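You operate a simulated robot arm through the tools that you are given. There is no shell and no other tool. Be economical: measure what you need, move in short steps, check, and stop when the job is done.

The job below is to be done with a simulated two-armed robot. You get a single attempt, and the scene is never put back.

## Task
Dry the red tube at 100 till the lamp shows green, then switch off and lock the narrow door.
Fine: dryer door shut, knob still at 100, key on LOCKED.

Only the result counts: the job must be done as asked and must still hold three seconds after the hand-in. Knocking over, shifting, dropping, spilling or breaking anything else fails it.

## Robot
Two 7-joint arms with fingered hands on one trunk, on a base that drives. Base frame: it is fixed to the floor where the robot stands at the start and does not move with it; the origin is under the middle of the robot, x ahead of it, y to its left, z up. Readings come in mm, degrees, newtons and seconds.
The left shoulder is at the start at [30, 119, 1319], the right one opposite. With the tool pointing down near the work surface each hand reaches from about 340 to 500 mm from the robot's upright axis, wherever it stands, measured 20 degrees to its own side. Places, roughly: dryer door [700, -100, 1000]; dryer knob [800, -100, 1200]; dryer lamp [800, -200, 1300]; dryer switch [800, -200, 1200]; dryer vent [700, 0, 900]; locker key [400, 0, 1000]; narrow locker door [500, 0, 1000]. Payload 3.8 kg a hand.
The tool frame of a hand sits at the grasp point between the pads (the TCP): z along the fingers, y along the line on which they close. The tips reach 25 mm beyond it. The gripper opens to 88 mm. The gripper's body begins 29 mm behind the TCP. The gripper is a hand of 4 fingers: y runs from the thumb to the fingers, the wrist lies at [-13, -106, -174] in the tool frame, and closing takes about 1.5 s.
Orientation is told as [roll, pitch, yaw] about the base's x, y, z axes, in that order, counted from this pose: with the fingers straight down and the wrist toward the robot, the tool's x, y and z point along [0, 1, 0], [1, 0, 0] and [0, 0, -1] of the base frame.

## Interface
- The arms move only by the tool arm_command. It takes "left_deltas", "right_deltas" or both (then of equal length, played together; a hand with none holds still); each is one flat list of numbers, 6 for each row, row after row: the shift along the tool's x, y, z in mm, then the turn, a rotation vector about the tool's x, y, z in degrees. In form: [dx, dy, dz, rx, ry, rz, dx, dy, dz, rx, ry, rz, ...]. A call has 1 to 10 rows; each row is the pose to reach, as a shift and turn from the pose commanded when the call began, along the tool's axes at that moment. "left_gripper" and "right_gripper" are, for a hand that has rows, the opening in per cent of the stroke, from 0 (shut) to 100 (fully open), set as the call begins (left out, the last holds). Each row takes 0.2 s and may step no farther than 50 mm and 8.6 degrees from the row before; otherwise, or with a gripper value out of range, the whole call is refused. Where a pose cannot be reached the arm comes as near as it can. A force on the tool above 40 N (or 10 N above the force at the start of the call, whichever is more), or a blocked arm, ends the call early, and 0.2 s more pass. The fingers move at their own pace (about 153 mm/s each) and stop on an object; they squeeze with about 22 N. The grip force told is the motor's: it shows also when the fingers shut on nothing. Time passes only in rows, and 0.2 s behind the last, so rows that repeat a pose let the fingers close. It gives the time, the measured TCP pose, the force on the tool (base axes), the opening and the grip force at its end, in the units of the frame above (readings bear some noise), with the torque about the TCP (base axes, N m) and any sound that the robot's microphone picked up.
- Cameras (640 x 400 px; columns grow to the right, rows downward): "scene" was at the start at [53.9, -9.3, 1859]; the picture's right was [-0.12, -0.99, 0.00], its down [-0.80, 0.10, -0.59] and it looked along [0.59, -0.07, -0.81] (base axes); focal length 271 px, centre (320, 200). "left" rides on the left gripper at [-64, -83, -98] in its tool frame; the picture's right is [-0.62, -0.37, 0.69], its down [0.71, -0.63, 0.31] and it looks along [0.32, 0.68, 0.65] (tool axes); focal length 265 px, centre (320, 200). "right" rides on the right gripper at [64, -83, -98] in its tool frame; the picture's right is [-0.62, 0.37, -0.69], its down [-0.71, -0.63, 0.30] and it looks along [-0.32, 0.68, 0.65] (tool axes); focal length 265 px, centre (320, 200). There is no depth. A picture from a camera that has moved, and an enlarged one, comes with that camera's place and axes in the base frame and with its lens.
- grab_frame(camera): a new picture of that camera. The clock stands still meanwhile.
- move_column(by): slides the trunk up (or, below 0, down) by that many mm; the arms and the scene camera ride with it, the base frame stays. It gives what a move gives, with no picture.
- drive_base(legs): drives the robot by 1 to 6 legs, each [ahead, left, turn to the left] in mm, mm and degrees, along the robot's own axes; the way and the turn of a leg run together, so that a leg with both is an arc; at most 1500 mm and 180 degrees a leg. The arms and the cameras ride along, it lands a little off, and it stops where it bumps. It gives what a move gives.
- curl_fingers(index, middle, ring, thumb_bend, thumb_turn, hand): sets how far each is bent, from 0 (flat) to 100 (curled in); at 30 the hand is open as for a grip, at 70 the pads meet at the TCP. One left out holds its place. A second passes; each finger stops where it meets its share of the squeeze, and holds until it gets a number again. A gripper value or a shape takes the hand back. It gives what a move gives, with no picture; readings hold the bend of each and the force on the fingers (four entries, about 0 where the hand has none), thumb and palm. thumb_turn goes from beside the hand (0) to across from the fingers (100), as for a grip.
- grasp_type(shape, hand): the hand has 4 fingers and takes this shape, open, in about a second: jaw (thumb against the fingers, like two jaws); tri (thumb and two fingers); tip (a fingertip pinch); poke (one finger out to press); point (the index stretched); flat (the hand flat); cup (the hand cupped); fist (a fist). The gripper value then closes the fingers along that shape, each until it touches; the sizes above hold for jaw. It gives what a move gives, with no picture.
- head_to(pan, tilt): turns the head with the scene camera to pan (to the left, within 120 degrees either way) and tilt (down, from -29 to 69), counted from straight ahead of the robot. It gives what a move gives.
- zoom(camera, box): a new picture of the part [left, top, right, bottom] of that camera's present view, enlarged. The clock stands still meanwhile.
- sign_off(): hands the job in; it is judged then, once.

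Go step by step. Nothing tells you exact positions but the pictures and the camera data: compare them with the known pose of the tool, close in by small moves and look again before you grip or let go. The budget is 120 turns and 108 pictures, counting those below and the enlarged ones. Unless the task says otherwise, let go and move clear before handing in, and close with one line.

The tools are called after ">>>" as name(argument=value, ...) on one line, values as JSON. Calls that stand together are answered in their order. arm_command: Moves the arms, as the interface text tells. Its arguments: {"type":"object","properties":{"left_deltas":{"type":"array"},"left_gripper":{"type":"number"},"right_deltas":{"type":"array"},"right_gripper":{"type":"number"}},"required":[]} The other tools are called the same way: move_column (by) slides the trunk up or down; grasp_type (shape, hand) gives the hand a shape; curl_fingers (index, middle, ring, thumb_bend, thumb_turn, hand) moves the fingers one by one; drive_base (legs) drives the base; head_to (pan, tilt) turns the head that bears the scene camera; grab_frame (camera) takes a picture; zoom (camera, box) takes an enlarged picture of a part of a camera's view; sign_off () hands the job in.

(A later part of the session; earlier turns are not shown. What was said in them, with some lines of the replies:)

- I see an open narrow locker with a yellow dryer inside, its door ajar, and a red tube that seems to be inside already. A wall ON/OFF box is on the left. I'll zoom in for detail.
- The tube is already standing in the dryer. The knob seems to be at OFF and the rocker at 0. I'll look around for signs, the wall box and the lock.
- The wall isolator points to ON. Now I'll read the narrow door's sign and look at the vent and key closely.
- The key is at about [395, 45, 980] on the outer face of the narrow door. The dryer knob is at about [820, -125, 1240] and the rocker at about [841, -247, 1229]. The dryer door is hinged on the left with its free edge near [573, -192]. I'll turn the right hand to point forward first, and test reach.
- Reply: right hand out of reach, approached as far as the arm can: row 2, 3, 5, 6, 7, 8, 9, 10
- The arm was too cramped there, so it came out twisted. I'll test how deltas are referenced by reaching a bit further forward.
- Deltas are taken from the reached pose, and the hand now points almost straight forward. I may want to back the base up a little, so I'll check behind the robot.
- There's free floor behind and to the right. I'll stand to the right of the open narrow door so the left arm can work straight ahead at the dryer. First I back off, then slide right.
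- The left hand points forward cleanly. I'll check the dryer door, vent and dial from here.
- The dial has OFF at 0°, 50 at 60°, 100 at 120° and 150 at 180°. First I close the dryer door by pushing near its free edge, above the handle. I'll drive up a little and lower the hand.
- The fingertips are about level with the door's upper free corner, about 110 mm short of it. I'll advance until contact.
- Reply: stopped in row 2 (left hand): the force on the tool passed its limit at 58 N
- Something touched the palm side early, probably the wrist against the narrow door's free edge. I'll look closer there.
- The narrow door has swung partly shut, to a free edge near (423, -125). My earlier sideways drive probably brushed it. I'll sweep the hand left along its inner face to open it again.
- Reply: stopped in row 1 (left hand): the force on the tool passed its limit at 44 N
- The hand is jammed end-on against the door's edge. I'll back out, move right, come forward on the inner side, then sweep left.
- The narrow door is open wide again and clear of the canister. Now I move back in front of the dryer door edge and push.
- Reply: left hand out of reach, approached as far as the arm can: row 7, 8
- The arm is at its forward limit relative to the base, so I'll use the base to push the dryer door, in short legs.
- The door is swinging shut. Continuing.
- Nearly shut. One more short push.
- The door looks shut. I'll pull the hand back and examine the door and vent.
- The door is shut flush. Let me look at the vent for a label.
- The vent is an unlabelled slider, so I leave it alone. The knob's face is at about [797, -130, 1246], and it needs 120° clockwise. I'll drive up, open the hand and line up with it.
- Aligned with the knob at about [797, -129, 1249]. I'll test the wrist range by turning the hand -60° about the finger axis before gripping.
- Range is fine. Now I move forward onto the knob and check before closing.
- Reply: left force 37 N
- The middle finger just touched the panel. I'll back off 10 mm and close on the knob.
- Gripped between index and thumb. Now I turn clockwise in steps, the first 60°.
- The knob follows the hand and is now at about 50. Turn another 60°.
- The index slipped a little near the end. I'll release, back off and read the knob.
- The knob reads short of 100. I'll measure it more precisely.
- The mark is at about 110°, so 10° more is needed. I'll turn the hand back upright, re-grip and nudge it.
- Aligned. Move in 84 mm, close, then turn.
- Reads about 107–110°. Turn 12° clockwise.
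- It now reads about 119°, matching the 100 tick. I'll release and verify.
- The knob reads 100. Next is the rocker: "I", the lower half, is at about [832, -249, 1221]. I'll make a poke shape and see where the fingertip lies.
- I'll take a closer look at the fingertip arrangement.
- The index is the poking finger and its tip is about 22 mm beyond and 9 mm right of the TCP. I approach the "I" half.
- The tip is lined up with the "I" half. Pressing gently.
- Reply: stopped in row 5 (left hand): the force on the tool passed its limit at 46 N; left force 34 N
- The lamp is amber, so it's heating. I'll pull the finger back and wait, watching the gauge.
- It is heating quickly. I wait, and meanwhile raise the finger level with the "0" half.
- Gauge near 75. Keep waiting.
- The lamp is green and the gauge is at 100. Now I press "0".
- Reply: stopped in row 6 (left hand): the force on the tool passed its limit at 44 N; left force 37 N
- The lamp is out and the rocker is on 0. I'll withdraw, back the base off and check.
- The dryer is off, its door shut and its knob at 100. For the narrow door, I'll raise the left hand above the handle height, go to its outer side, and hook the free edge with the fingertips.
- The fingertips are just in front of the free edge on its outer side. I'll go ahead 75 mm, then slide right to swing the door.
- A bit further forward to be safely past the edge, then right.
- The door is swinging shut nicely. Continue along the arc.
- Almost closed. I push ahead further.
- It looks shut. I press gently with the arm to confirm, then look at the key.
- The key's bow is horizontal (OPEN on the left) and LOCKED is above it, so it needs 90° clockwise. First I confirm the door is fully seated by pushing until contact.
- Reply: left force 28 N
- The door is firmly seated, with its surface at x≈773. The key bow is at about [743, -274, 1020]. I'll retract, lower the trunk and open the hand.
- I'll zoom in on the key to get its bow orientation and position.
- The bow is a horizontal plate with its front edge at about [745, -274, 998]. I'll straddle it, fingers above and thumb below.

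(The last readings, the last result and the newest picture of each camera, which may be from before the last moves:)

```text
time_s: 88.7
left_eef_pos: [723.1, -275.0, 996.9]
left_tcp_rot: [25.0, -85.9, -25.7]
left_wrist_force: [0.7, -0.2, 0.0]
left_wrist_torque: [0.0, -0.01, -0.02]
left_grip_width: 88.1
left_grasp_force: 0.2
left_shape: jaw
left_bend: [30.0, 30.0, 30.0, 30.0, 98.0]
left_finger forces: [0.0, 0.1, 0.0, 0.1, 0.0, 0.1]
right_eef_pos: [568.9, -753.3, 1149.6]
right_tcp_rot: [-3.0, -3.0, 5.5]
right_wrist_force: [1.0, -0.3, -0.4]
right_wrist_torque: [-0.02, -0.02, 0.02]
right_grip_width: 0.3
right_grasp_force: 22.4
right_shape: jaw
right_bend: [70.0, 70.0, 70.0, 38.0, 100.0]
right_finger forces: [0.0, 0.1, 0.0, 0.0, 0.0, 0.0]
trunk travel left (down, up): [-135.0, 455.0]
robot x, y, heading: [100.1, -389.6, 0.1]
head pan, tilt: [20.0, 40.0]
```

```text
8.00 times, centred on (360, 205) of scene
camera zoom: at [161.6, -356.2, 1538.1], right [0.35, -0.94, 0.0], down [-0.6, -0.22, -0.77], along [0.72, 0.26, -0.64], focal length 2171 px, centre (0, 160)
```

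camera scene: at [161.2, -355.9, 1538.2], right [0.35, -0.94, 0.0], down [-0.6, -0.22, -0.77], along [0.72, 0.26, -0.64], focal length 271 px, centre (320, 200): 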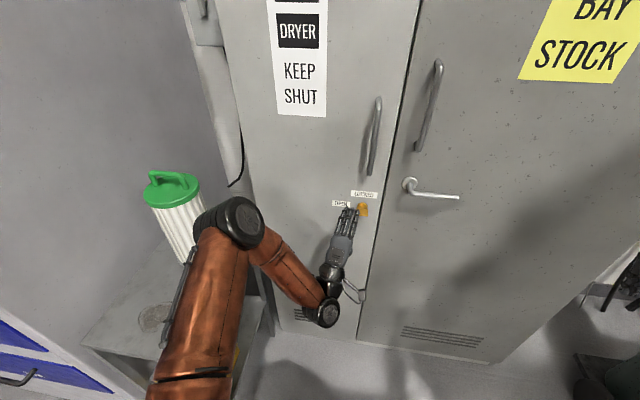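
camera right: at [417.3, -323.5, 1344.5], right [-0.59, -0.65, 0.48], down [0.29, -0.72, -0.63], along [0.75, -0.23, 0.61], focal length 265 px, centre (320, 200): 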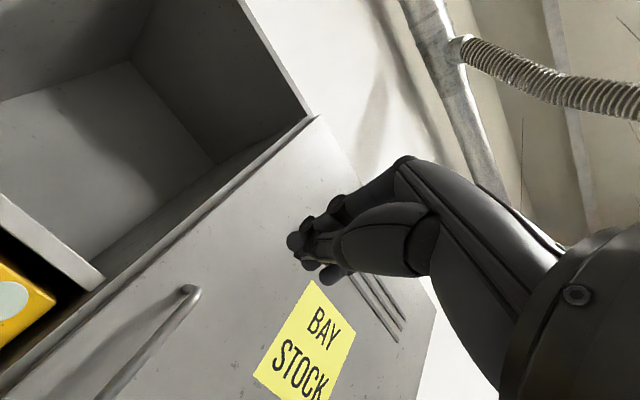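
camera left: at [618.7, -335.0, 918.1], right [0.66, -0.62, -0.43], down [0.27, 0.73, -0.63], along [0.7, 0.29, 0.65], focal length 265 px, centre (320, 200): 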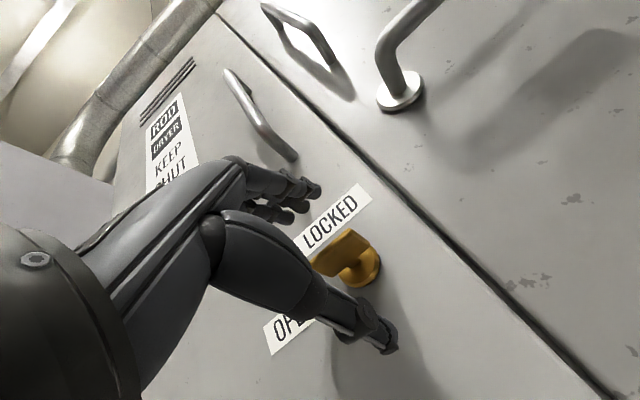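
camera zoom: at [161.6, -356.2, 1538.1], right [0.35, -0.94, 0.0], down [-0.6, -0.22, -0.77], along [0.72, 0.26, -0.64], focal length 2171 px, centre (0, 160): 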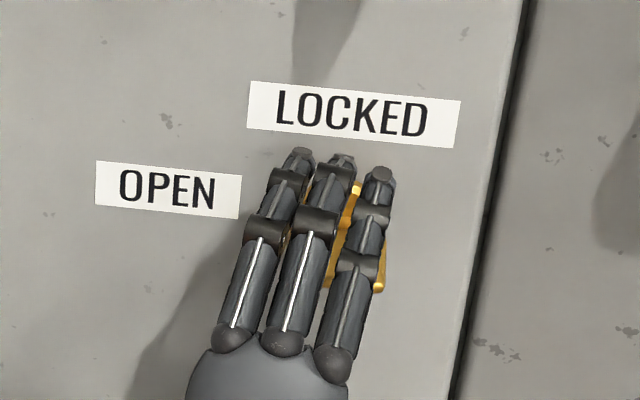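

Well centred. Forward 13 mm and close.

>>> arm_command(left_deltas=[-3, 1, 7, 0, 0, 0, -3, 1, 13, 0, 0, 0])

>>> arm_command(left_deltas=[0, 0, 0, 0, 0, 0, 0, 0, 0, 0, 0, 0, 0, 0, 0, 0, 0, 0, 0, 0, 0, 0, 0, 0, 0, 0, 0, 0, 0, 0, 0, 0, 0, 0, 0, 0, 0, 0, 0, 0, 0, 0, 0, 0, 0, 0, 0, 0], left_gripper=0)

>>> zoom(camera="left", box=[240, 170, 420, 330])

```text
time_s: 89.3
left_eef_pos: [737.7, -277.5, 997.1]
left_tcp_rot: [25.2, -85.8, -26.1]
left_wrist_force: [-0.2, -0.3, 0.2]
left_wrist_torque: [-0.01, -0.01, -0.01]
left_grip_width: 88.0
left_grasp_force: 0.1
left_shape: jaw
left_bend: [30.0, 30.0, 30.0, 30.0, 98.0]
left_finger forces: [0.1, 0.1, 0.0, 0.0, 0.0, 0.0]
right_eef_pos: [568.8, -752.8, 1149.1]
right_tcp_rot: [-3.0, -3.0, 5.5]
right_wrist_force: [-0.2, 0.1, 0.5]
right_wrist_torque: [0.01, 0.04, 0.0]
right_grip_width: 0.1
right_grasp_force: 21.7
right_shape: jaw
right_bend: [70.0, 70.0, 70.0, 38.0, 100.0]
right_finger forces: [0.1, 0.0, 0.0, 0.0, 0.0, 0.1]
trunk travel left (down, up): [-135.0, 455.0]
robot x, y, heading: [102.1, -381.2, 0.1]
head pan, tilt: [20.0, 40.0]
```

```text
time_s: 91.1
left_eef_pos: [736.7, -277.1, 998.2]
left_tcp_rot: [25.6, -86.1, -26.4]
left_wrist_force: [1.8, 0.1, 2.8]
left_wrist_torque: [0.07, -0.08, -0.03]
left_grip_width: 1.5
left_grasp_force: 22.1
left_shape: jaw
left_bend: [71.0, 66.0, 67.0, 69.0, 100.0]
left_finger forces: [11.8, 6.3, 3.1, 0.0, 18.7, 0.0]
right_eef_pos: [568.2, -752.7, 1148.4]
right_tcp_rot: [-3.0, -3.0, 5.4]
right_wrist_force: [0.2, 0.1, 0.4]
right_wrist_torque: [-0.01, 0.0, -0.01]
right_grip_width: 0.0
right_grasp_force: 22.2
right_shape: jaw
right_bend: [70.0, 70.0, 70.0, 38.0, 100.0]
right_finger forces: [0.1, 0.1, 0.0, 0.0, 0.1, 0.0]
trunk travel left (down, up): [-135.0, 455.0]
robot x, y, heading: [105.0, -386.1, 0.4]
head pan, tilt: [20.0, 40.0]
```

```text
2.50 times, centred on (330, 250) of left
camera zoom: at [631.7, -338.1, 919.0], right [0.66, -0.62, -0.43], down [0.27, 0.73, -0.63], along [0.7, 0.29, 0.65], focal length 664 px, centre (295, 75)
```

zoom: 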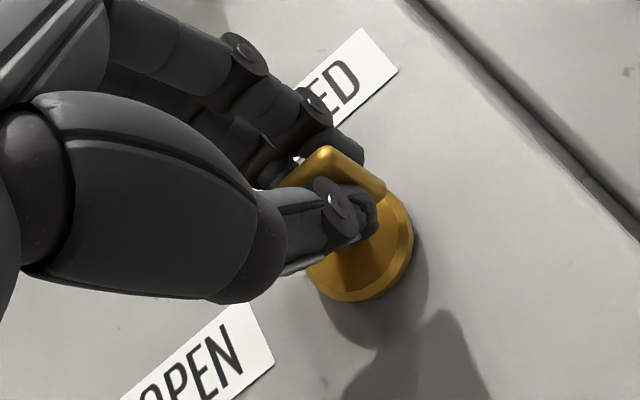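

The key is gripped on both faces. Turning clockwise, first 45°.

>>> arm_command(left_deltas=[0, 0, 0, 0, 0, 6, 0, 0, 0, 0, 0, 12, 0, 0, 0, 0, 0, 18, 0, 0, 0, 0, 0, 25, 0, 0, 0, 0, 0, 32, 0, 0, 0, 0, 0, 39, 0, 0, 0, 0, 0, 46, 0, 0, 0, 0, 0, 46])

>>> zoom(camera="left", box=[240, 170, 420, 330])

```text
time_s: 92.9
left_eef_pos: [736.3, -275.3, 997.3]
left_tcp_rot: [85.0, -42.1, -87.2]
left_wrist_force: [-1.4, 11.8, -3.9]
left_wrist_torque: [-0.08, 0.08, 0.29]
left_grip_width: 1.0
left_grasp_force: 22.3
left_shape: jaw
left_bend: [71.0, 71.0, 70.0, 69.0, 100.0]
left_finger forces: [14.4, 1.9, 0.0, 0.0, 23.8, 0.1]
right_eef_pos: [569.5, -750.0, 1149.0]
right_tcp_rot: [-3.1, -3.0, 5.4]
right_wrist_force: [-0.6, 1.2, 0.1]
right_wrist_torque: [-0.02, 0.0, 0.0]
right_grip_width: 0.1
right_grasp_force: 21.9
right_shape: jaw
right_bend: [70.0, 70.0, 70.0, 38.0, 100.0]
right_finger forces: [0.0, 0.1, 0.0, 0.0, 0.1, 0.0]
trunk travel left (down, up): [-135.0, 455.0]
robot x, y, heading: [100.1, -383.8, 0.3]
head pan, tilt: [20.0, 40.0]
```

```text
2.50 times, centred on (330, 250) of left
camera zoom: at [631.8, -256.6, 900.3], right [0.64, -0.15, -0.75], down [0.32, 0.94, 0.09], along [0.69, -0.3, 0.66], focal length 664 px, centre (295, 75)
```

zoom: 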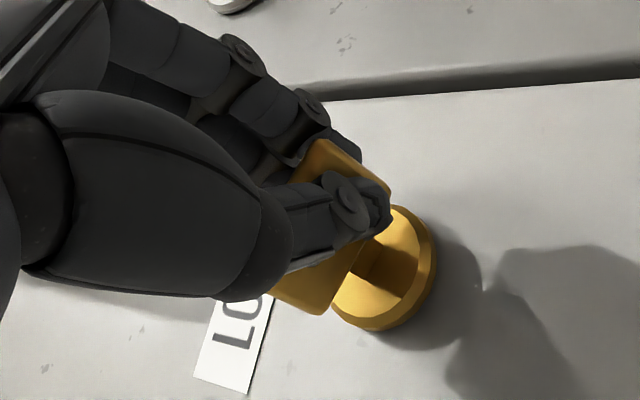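

The key is following. Continue another 46°.

>>> arm_command(left_deltas=[0, 0, 0, 0, 0, 6, 0, 0, 0, 0, 0, 12, 0, 0, 0, 0, 0, 18, 0, 0, 0, 0, 0, 25, 0, 0, 0, 0, 0, 32, 0, 0, 0, 0, 0, 39, 0, 0, 0, 0, 0, 46, 0, 0, 0, 0, 0, 46])

>>> zoom(camera="left", box=[240, 170, 420, 330])

>>> zoom(camera="scene", box=[315, 175, 405, 240])

```text
time_s: 94.7
left_eef_pos: [737.2, -277.4, 999.2]
left_tcp_rot: [86.3, 3.8, -91.0]
left_wrist_force: [-0.8, 12.0, 3.2]
left_wrist_torque: [0.0, -0.04, 0.25]
left_grip_width: 0.8
left_grasp_force: 21.8
left_shape: jaw
left_bend: [71.0, 72.0, 70.0, 69.0, 97.0]
left_finger forces: [15.2, 0.1, 0.1, 0.0, 21.7, 0.0]
right_eef_pos: [568.6, -751.2, 1148.3]
right_tcp_rot: [-3.2, -2.9, 5.5]
right_wrist_force: [-0.9, -0.8, 0.5]
right_wrist_torque: [-0.04, -0.01, 0.02]
right_grip_width: 0.0
right_grasp_force: 22.2
right_shape: jaw
right_bend: [70.0, 70.0, 70.0, 38.0, 100.0]
right_finger forces: [0.0, 0.0, 0.0, 0.0, 0.0, 0.1]
trunk travel left (down, up): [-135.0, 455.0]
robot x, y, heading: [102.6, -386.5, 0.2]
head pan, tilt: [20.0, 40.0]
```

```text
2.50 times, centred on (330, 250) of left
camera zoom: at [635.4, -188.3, 945.7], right [0.66, 0.4, -0.64], down [0.36, 0.58, 0.73], along [0.66, -0.71, 0.24], focal length 664 px, centre (295, 75)
```

zoom: 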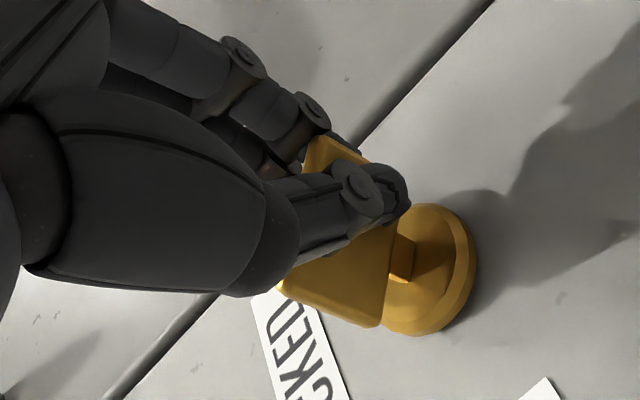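

```text
6.15 times, centred on (360, 208) of scene
camera zoom: at [160.8, -353.9, 1538.1], right [0.35, -0.94, 0.0], down [-0.6, -0.22, -0.77], along [0.72, 0.26, -0.64], focal length 1670 px, centre (74, 154)
```

zoom: 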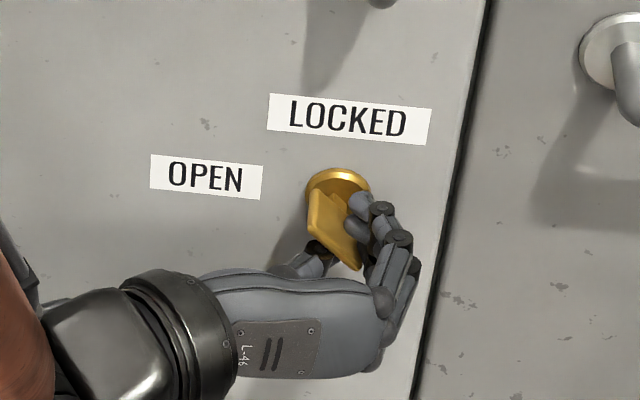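

The key lagged behind the hand. I'll release, back off and see its angle.

>>> arm_command(left_deltas=[0, 0, 0, 0, 0, 0, 0, 0, 0, 0, 0, 0, 0, 0, 0, 0, 0, 0, 0, 0, 0, 0, 0, 0, 0, 0, -30, 0, 0, 0, 0, 0, -60, 0, 0, 0, 0, 0, -90, 0, 0, 0], left_gripper=100)

>>> zoom(camera="scene", box=[325, 180, 395, 230])

>>> zoom(camera="left", box=[280, 170, 520, 370])

```text
time_s: 96.3
left_eef_pos: [646.4, -275.4, 1004.9]
left_tcp_rot: [86.4, 3.7, -91.0]
left_wrist_force: [0.2, 0.1, -0.7]
left_wrist_torque: [-0.03, -0.01, -0.03]
left_grip_width: 87.6
left_grasp_force: 0.1
left_shape: jaw
left_bend: [30.0, 30.0, 30.0, 30.0, 98.0]
left_finger forces: [0.1, 0.0, 0.0, 0.0, 0.0, 0.1]
right_eef_pos: [568.2, -752.5, 1148.9]
right_tcp_rot: [-3.0, -3.1, 5.4]
right_wrist_force: [0.0, 0.1, 0.1]
right_wrist_torque: [0.02, 0.0, -0.01]
right_grip_width: 0.2
right_grasp_force: 22.7
right_shape: jaw
right_bend: [70.0, 70.0, 70.0, 38.0, 100.0]
right_finger forces: [0.0, 0.0, 0.1, 0.0, 0.0, 0.0]
trunk travel left (down, up): [-135.0, 455.0]
robot x, y, heading: [99.7, -385.8, 0.1]
head pan, tilt: [20.0, 40.0]
```

```text
8.00 times, centred on (360, 205) of scene
camera zoom: at [160.5, -355.7, 1538.2], right [0.35, -0.94, 0.0], down [-0.6, -0.22, -0.77], along [0.72, 0.26, -0.64], focal length 2171 px, centre (0, 160)
```

zoom: 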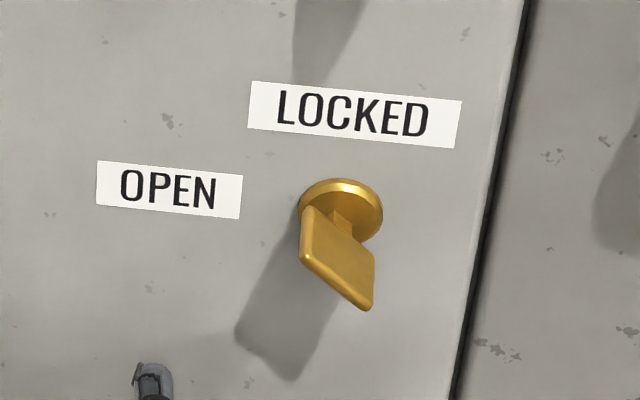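

```text
2.00 times, centred on (400, 270) of left
camera zoom: at [544.6, -186.8, 950.6], right [0.66, 0.4, -0.64], down [0.36, 0.58, 0.73], along [0.66, -0.71, 0.24], focal length 531 px, centre (160, 60)
```

zoom: 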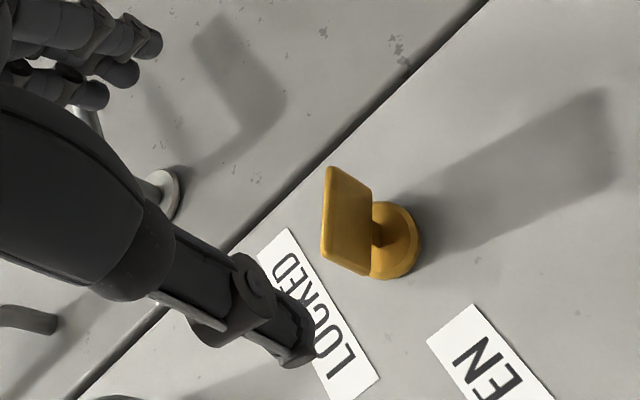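

The key has turned only about 35° because I gripped it about 11 mm off its axis, which is at y≈-265, z≈997. I'll re-align the hand perpendicular to the bow, centred on the axis.

>>> arm_command(left_deltas=[-1, -4, 0, 0, 0, -8, -2, -8, 0, 0, 0, -16, -3, -11, 0, 0, 0, -24, -3, -11, 0, 0, 0, -32, -3, -11, 0, 0, 0, -40, -3, -11, 0, 0, 0, -48, -3, -11, 0, 0, 0, -56, -3, -11, 0, 0, 0, -56])

>>> zoom(camera="left", box=[280, 150, 520, 350])

```text
time_s: 98.1
left_eef_pos: [646.6, -266.3, 1001.6]
left_tcp_rot: [84.1, -52.2, -86.1]
left_wrist_force: [-0.7, 1.0, -0.2]
left_wrist_torque: [0.01, 0.0, -0.01]
left_grip_width: 87.3
left_grasp_force: 0.0
left_shape: jaw
left_bend: [30.0, 30.0, 30.0, 30.0, 98.0]
left_finger forces: [0.0, 0.0, 0.0, 0.1, 0.1, 0.1]
right_eef_pos: [568.8, -752.8, 1149.4]
right_tcp_rot: [-3.0, -3.0, 5.5]
right_wrist_force: [1.2, 0.1, 1.2]
right_wrist_torque: [-0.01, 0.0, -0.01]
right_grip_width: 0.1
right_grasp_force: 21.9
right_shape: jaw
right_bend: [70.0, 70.0, 70.0, 38.0, 100.0]
right_finger forces: [0.0, 0.0, 0.0, 0.0, 0.0, 0.0]
trunk travel left (down, up): [-135.0, 455.0]
robot x, y, heading: [97.0, -385.2, 0.2]
head pan, tilt: [20.0, 40.0]
```

```text
2.00 times, centred on (400, 250) of left
camera zoom: at [541.5, -264.9, 902.2], right [0.65, -0.27, -0.71], down [0.31, 0.95, -0.08], along [0.7, -0.17, 0.7], focal length 531 px, centre (160, 100)
```

zoom: 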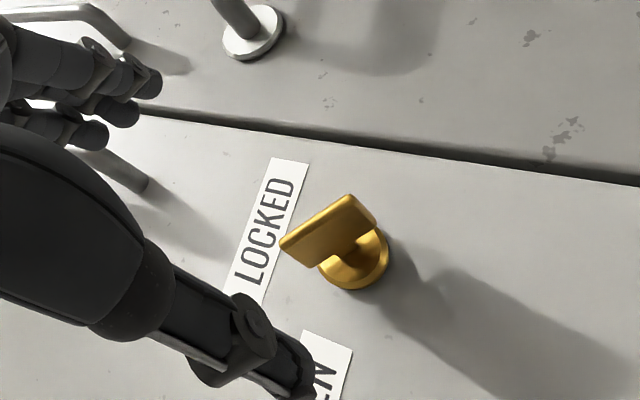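

Centred and perpendicular. Move in and grip again.

>>> arm_command(left_deltas=[1, 2, 30, 0, 0, 0, 2, 2, 60, 0, 0, 0, 2, 2, 80, 0, 0, 0, 2, 2, 94, 0, 0, 0])

>>> arm_command(left_deltas=[0, 0, 0, 0, 0, 0, 0, 0, 0, 0, 0, 0, 0, 0, 0, 0, 0, 0, 0, 0, 0, 0, 0, 0, 0, 0, 0, 0, 0, 0, 0, 0, 0, 0, 0, 0, 0, 0, 0, 0, 0, 0, 0, 0, 0, 0, 0, 0], left_gripper=0)

>>> zoom(camera="left", box=[240, 170, 420, 330])

```text
time_s: 99.1
left_eef_pos: [740.7, -266.3, 997.6]
left_tcp_rot: [84.0, -52.1, -86.0]
left_wrist_force: [-0.2, 0.7, 0.2]
left_wrist_torque: [-0.01, 0.01, -0.02]
left_grip_width: 87.6
left_grasp_force: 0.0
left_shape: jaw
left_bend: [30.0, 30.0, 30.0, 30.0, 98.0]
left_finger forces: [0.0, 0.0, 0.0, 0.1, 0.0, 0.0]
right_eef_pos: [567.4, -752.6, 1148.5]
right_tcp_rot: [-3.0, -3.0, 5.5]
right_wrist_force: [-0.4, 0.3, -1.0]
right_wrist_torque: [-0.03, -0.02, 0.01]
right_grip_width: 0.2
right_grasp_force: 21.8
right_shape: jaw
right_bend: [70.0, 70.0, 70.0, 38.0, 100.0]
right_finger forces: [0.0, 0.0, 0.1, 0.0, 0.0, 0.1]
trunk travel left (down, up): [-135.0, 455.0]
robot x, y, heading: [98.7, -387.2, 0.0]
head pan, tilt: [20.0, 40.0]
```

```text
time_s: 100.9
left_eef_pos: [741.6, -266.9, 999.1]
left_tcp_rot: [84.1, -52.1, -86.1]
left_wrist_force: [0.9, 1.3, 2.3]
left_wrist_torque: [-0.01, -0.02, 0.02]
left_grip_width: 0.7
left_grasp_force: 22.0
left_shape: jaw
left_bend: [66.0, 66.0, 70.0, 69.0, 100.0]
left_finger forces: [12.4, 6.1, 2.7, 0.1, 19.0, 0.1]
right_eef_pos: [568.5, -753.6, 1148.6]
right_tcp_rot: [-3.0, -2.9, 5.5]
right_wrist_force: [0.0, 0.2, -0.1]
right_wrist_torque: [-0.02, 0.01, -0.03]
right_grip_width: 0.1
right_grasp_force: 22.3
right_shape: jaw
right_bend: [70.0, 70.0, 70.0, 38.0, 100.0]
right_finger forces: [0.0, 0.0, 0.1, 0.0, 0.2, 0.0]
trunk travel left (down, up): [-135.0, 455.0]
robot x, y, heading: [99.5, -386.5, 0.1]
head pan, tilt: [20.0, 40.0]
```

```text
2.50 times, centred on (330, 250) of left
camera zoom: at [636.0, -264.9, 899.2], right [0.65, -0.27, -0.71], down [0.31, 0.95, -0.08], along [0.7, -0.17, 0.7], focal length 664 px, centre (295, 75)
```

zoom: 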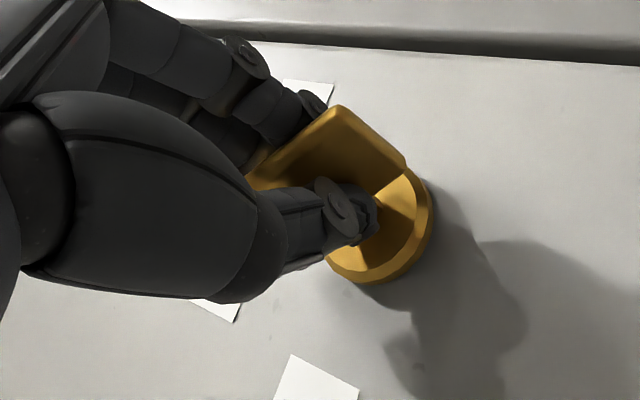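

All three fingers and the thumb hold the bow now. Turn clockwise 58°.

>>> arm_command(left_deltas=[0, 0, 0, 0, 0, 6, 0, 0, 0, 0, 0, 12, 0, 0, 0, 0, 0, 18, 0, 0, 0, 0, 0, 24, 0, 0, 0, 0, 0, 30, 0, 0, 0, 0, 0, 36, 0, 0, 0, 0, 0, 43, 0, 0, 0, 0, 0, 50, 0, 0, 0, 0, 0, 58, 0, 0, 0, 0, 0, 58])

>>> zoom(camera="scene", box=[325, 180, 395, 230])

```text
time_s: 103.1
left_eef_pos: [740.9, -266.6, 1001.6]
left_tcp_rot: [86.4, 5.7, -91.1]
left_wrist_force: [1.6, 6.1, 7.9]
left_wrist_torque: [-0.08, -0.09, 0.14]
left_grip_width: 0.3
left_grasp_force: 22.0
left_shape: jaw
left_bend: [66.0, 67.0, 70.0, 69.0, 100.0]
left_finger forces: [13.5, 4.6, 2.8, 0.1, 23.8, 0.0]
right_eef_pos: [569.1, -751.9, 1149.6]
right_tcp_rot: [-3.0, -3.1, 5.5]
right_wrist_force: [0.4, 0.0, -0.7]
right_wrist_torque: [0.02, 0.0, 0.0]
right_grip_width: 0.0
right_grasp_force: 21.6
right_shape: jaw
right_bend: [70.0, 70.0, 70.0, 38.0, 100.0]
right_finger forces: [0.0, 0.0, 0.1, 0.1, 0.0, 0.0]
trunk travel left (down, up): [-135.0, 455.0]
robot x, y, heading: [100.5, -383.5, 0.2]
head pan, tilt: [20.0, 40.0]
```

```text
8.00 times, centred on (360, 205) of scene
camera zoom: at [160.4, -355.0, 1538.2], right [0.35, -0.94, 0.0], down [-0.6, -0.22, -0.77], along [0.72, 0.26, -0.64], focal length 2171 px, centre (0, 160)
```

zoom: 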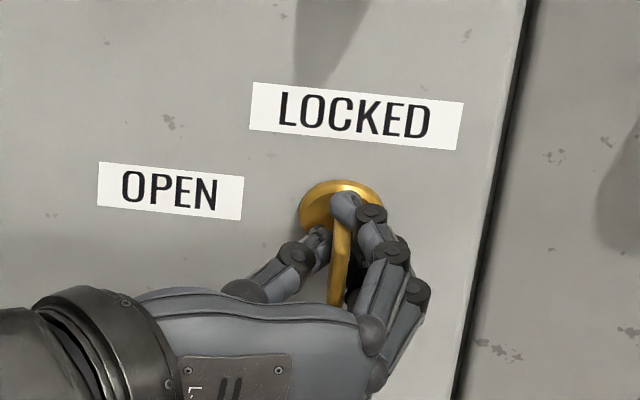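

The bow now looks vertical, pointing to LOCKED. Release and verify.

>>> arm_command(left_deltas=[0, 0, 0, 0, 0, 0, 0, 0, 0, 0, 0, 0, 0, 0, 0, 0, 0, 0, 0, 0, 0, 0, 0, 0, 0, 0, -30, 0, 0, 0, 0, 0, -60, 0, 0, 0, 0, 0, -95, 0, 0, 0], left_gripper=100)

>>> zoom(camera="scene", box=[325, 180, 395, 230])

>>> zoom(camera="left", box=[280, 170, 520, 370])

```text
time_s: 104.7
left_eef_pos: [643.4, -266.1, 1006.2]
left_tcp_rot: [86.4, 5.7, -91.2]
left_wrist_force: [0.0, -0.9, -0.5]
left_wrist_torque: [0.03, -0.02, -0.02]
left_grip_width: 87.5
left_grasp_force: 0.0
left_shape: jaw
left_bend: [30.0, 30.0, 30.0, 30.0, 98.0]
left_finger forces: [0.1, 0.0, 0.0, 0.1, 0.0, 0.0]
right_eef_pos: [568.2, -751.8, 1149.7]
right_tcp_rot: [-2.9, -3.1, 5.4]
right_wrist_force: [0.6, -1.2, 1.2]
right_wrist_torque: [0.01, 0.01, 0.03]
right_grip_width: 0.0
right_grasp_force: 22.1
right_shape: jaw
right_bend: [70.0, 70.0, 70.0, 38.0, 100.0]
right_finger forces: [0.0, 0.1, 0.0, 0.1, 0.1, 0.0]
trunk travel left (down, up): [-135.0, 455.0]
robot x, y, heading: [96.8, -386.8, 0.1]
head pan, tilt: [20.0, 40.0]
```

```text
8.00 times, centred on (360, 205) of scene
camera zoom: at [160.4, -355.8, 1538.2], right [0.35, -0.94, 0.0], down [-0.6, -0.22, -0.77], along [0.72, 0.26, -0.64], focal length 2171 px, centre (0, 160)
```

zoom: 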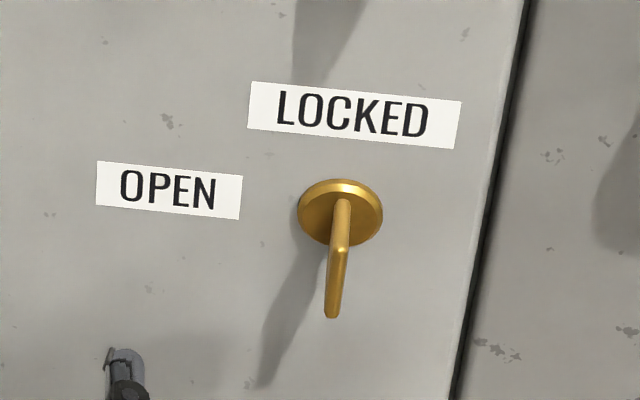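

```text
2.00 times, centred on (400, 270) of left
camera zoom: at [543.6, -174.6, 956.5], right [0.66, 0.42, -0.62], down [0.36, 0.55, 0.75], along [0.66, -0.72, 0.21], focal length 531 px, centre (160, 60)
```

zoom: 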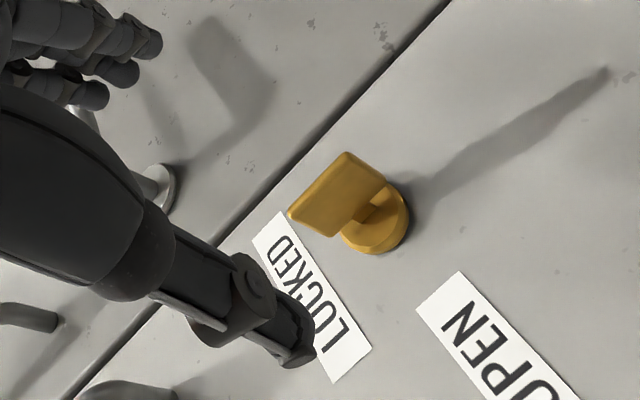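

The key is vertical, at LOCKED, and the door is shut. I'll back away clear and take a last look.

>>> drive_base(legs=[[-250, 0, 0]])

>>> grab_frame(camera="scene")

```text
time_s: 106.5
left_eef_pos: [387.8, -267.4, 1007.1]
left_tcp_rot: [86.4, 5.7, -91.1]
left_wrist_force: [-0.5, 0.1, 0.1]
left_wrist_torque: [-0.01, -0.02, 0.01]
left_grip_width: 87.4
left_grasp_force: 0.1
left_shape: jaw
left_bend: [30.0, 30.0, 30.0, 30.0, 98.0]
left_finger forces: [0.0, 0.0, 0.1, 0.0, 0.1, 0.0]
right_eef_pos: [311.1, -753.7, 1149.2]
right_tcp_rot: [-3.0, -3.1, 5.4]
right_wrist_force: [-0.2, -0.7, 0.0]
right_wrist_torque: [-0.01, -0.03, 0.0]
right_grip_width: 0.0
right_grasp_force: 21.7
right_shape: jaw
right_bend: [70.0, 70.0, 70.0, 38.0, 100.0]
right_finger forces: [0.0, 0.0, 0.0, 0.0, 0.0, 0.0]
trunk travel left (down, up): [-135.0, 455.0]
robot x, y, heading: [-157.0, -385.8, 0.2]
head pan, tilt: [20.0, 40.0]
```

```text
10 pictures are left
camera scene: at [-96.8, -356.8, 1538.2], right [0.34, -0.94, 0.0], down [-0.6, -0.22, -0.77], along [0.72, 0.26, -0.64], focal length 271 px, centre (320, 200)
```

scene: 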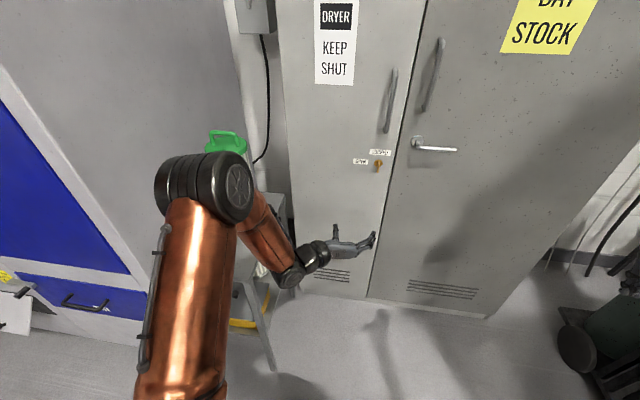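

The narrow door is closed with its key on LOCKED, the canister still stands in place, and the hands are clear. I'm handing in.

>>> sign_off()

```text
The job is handed in.
```

The red tube was dried at 100 until the lamp showed green, then the dryer was switched off. Its door is shut with the knob still at 100, and the narrow door is closed with the key on LOCKED.
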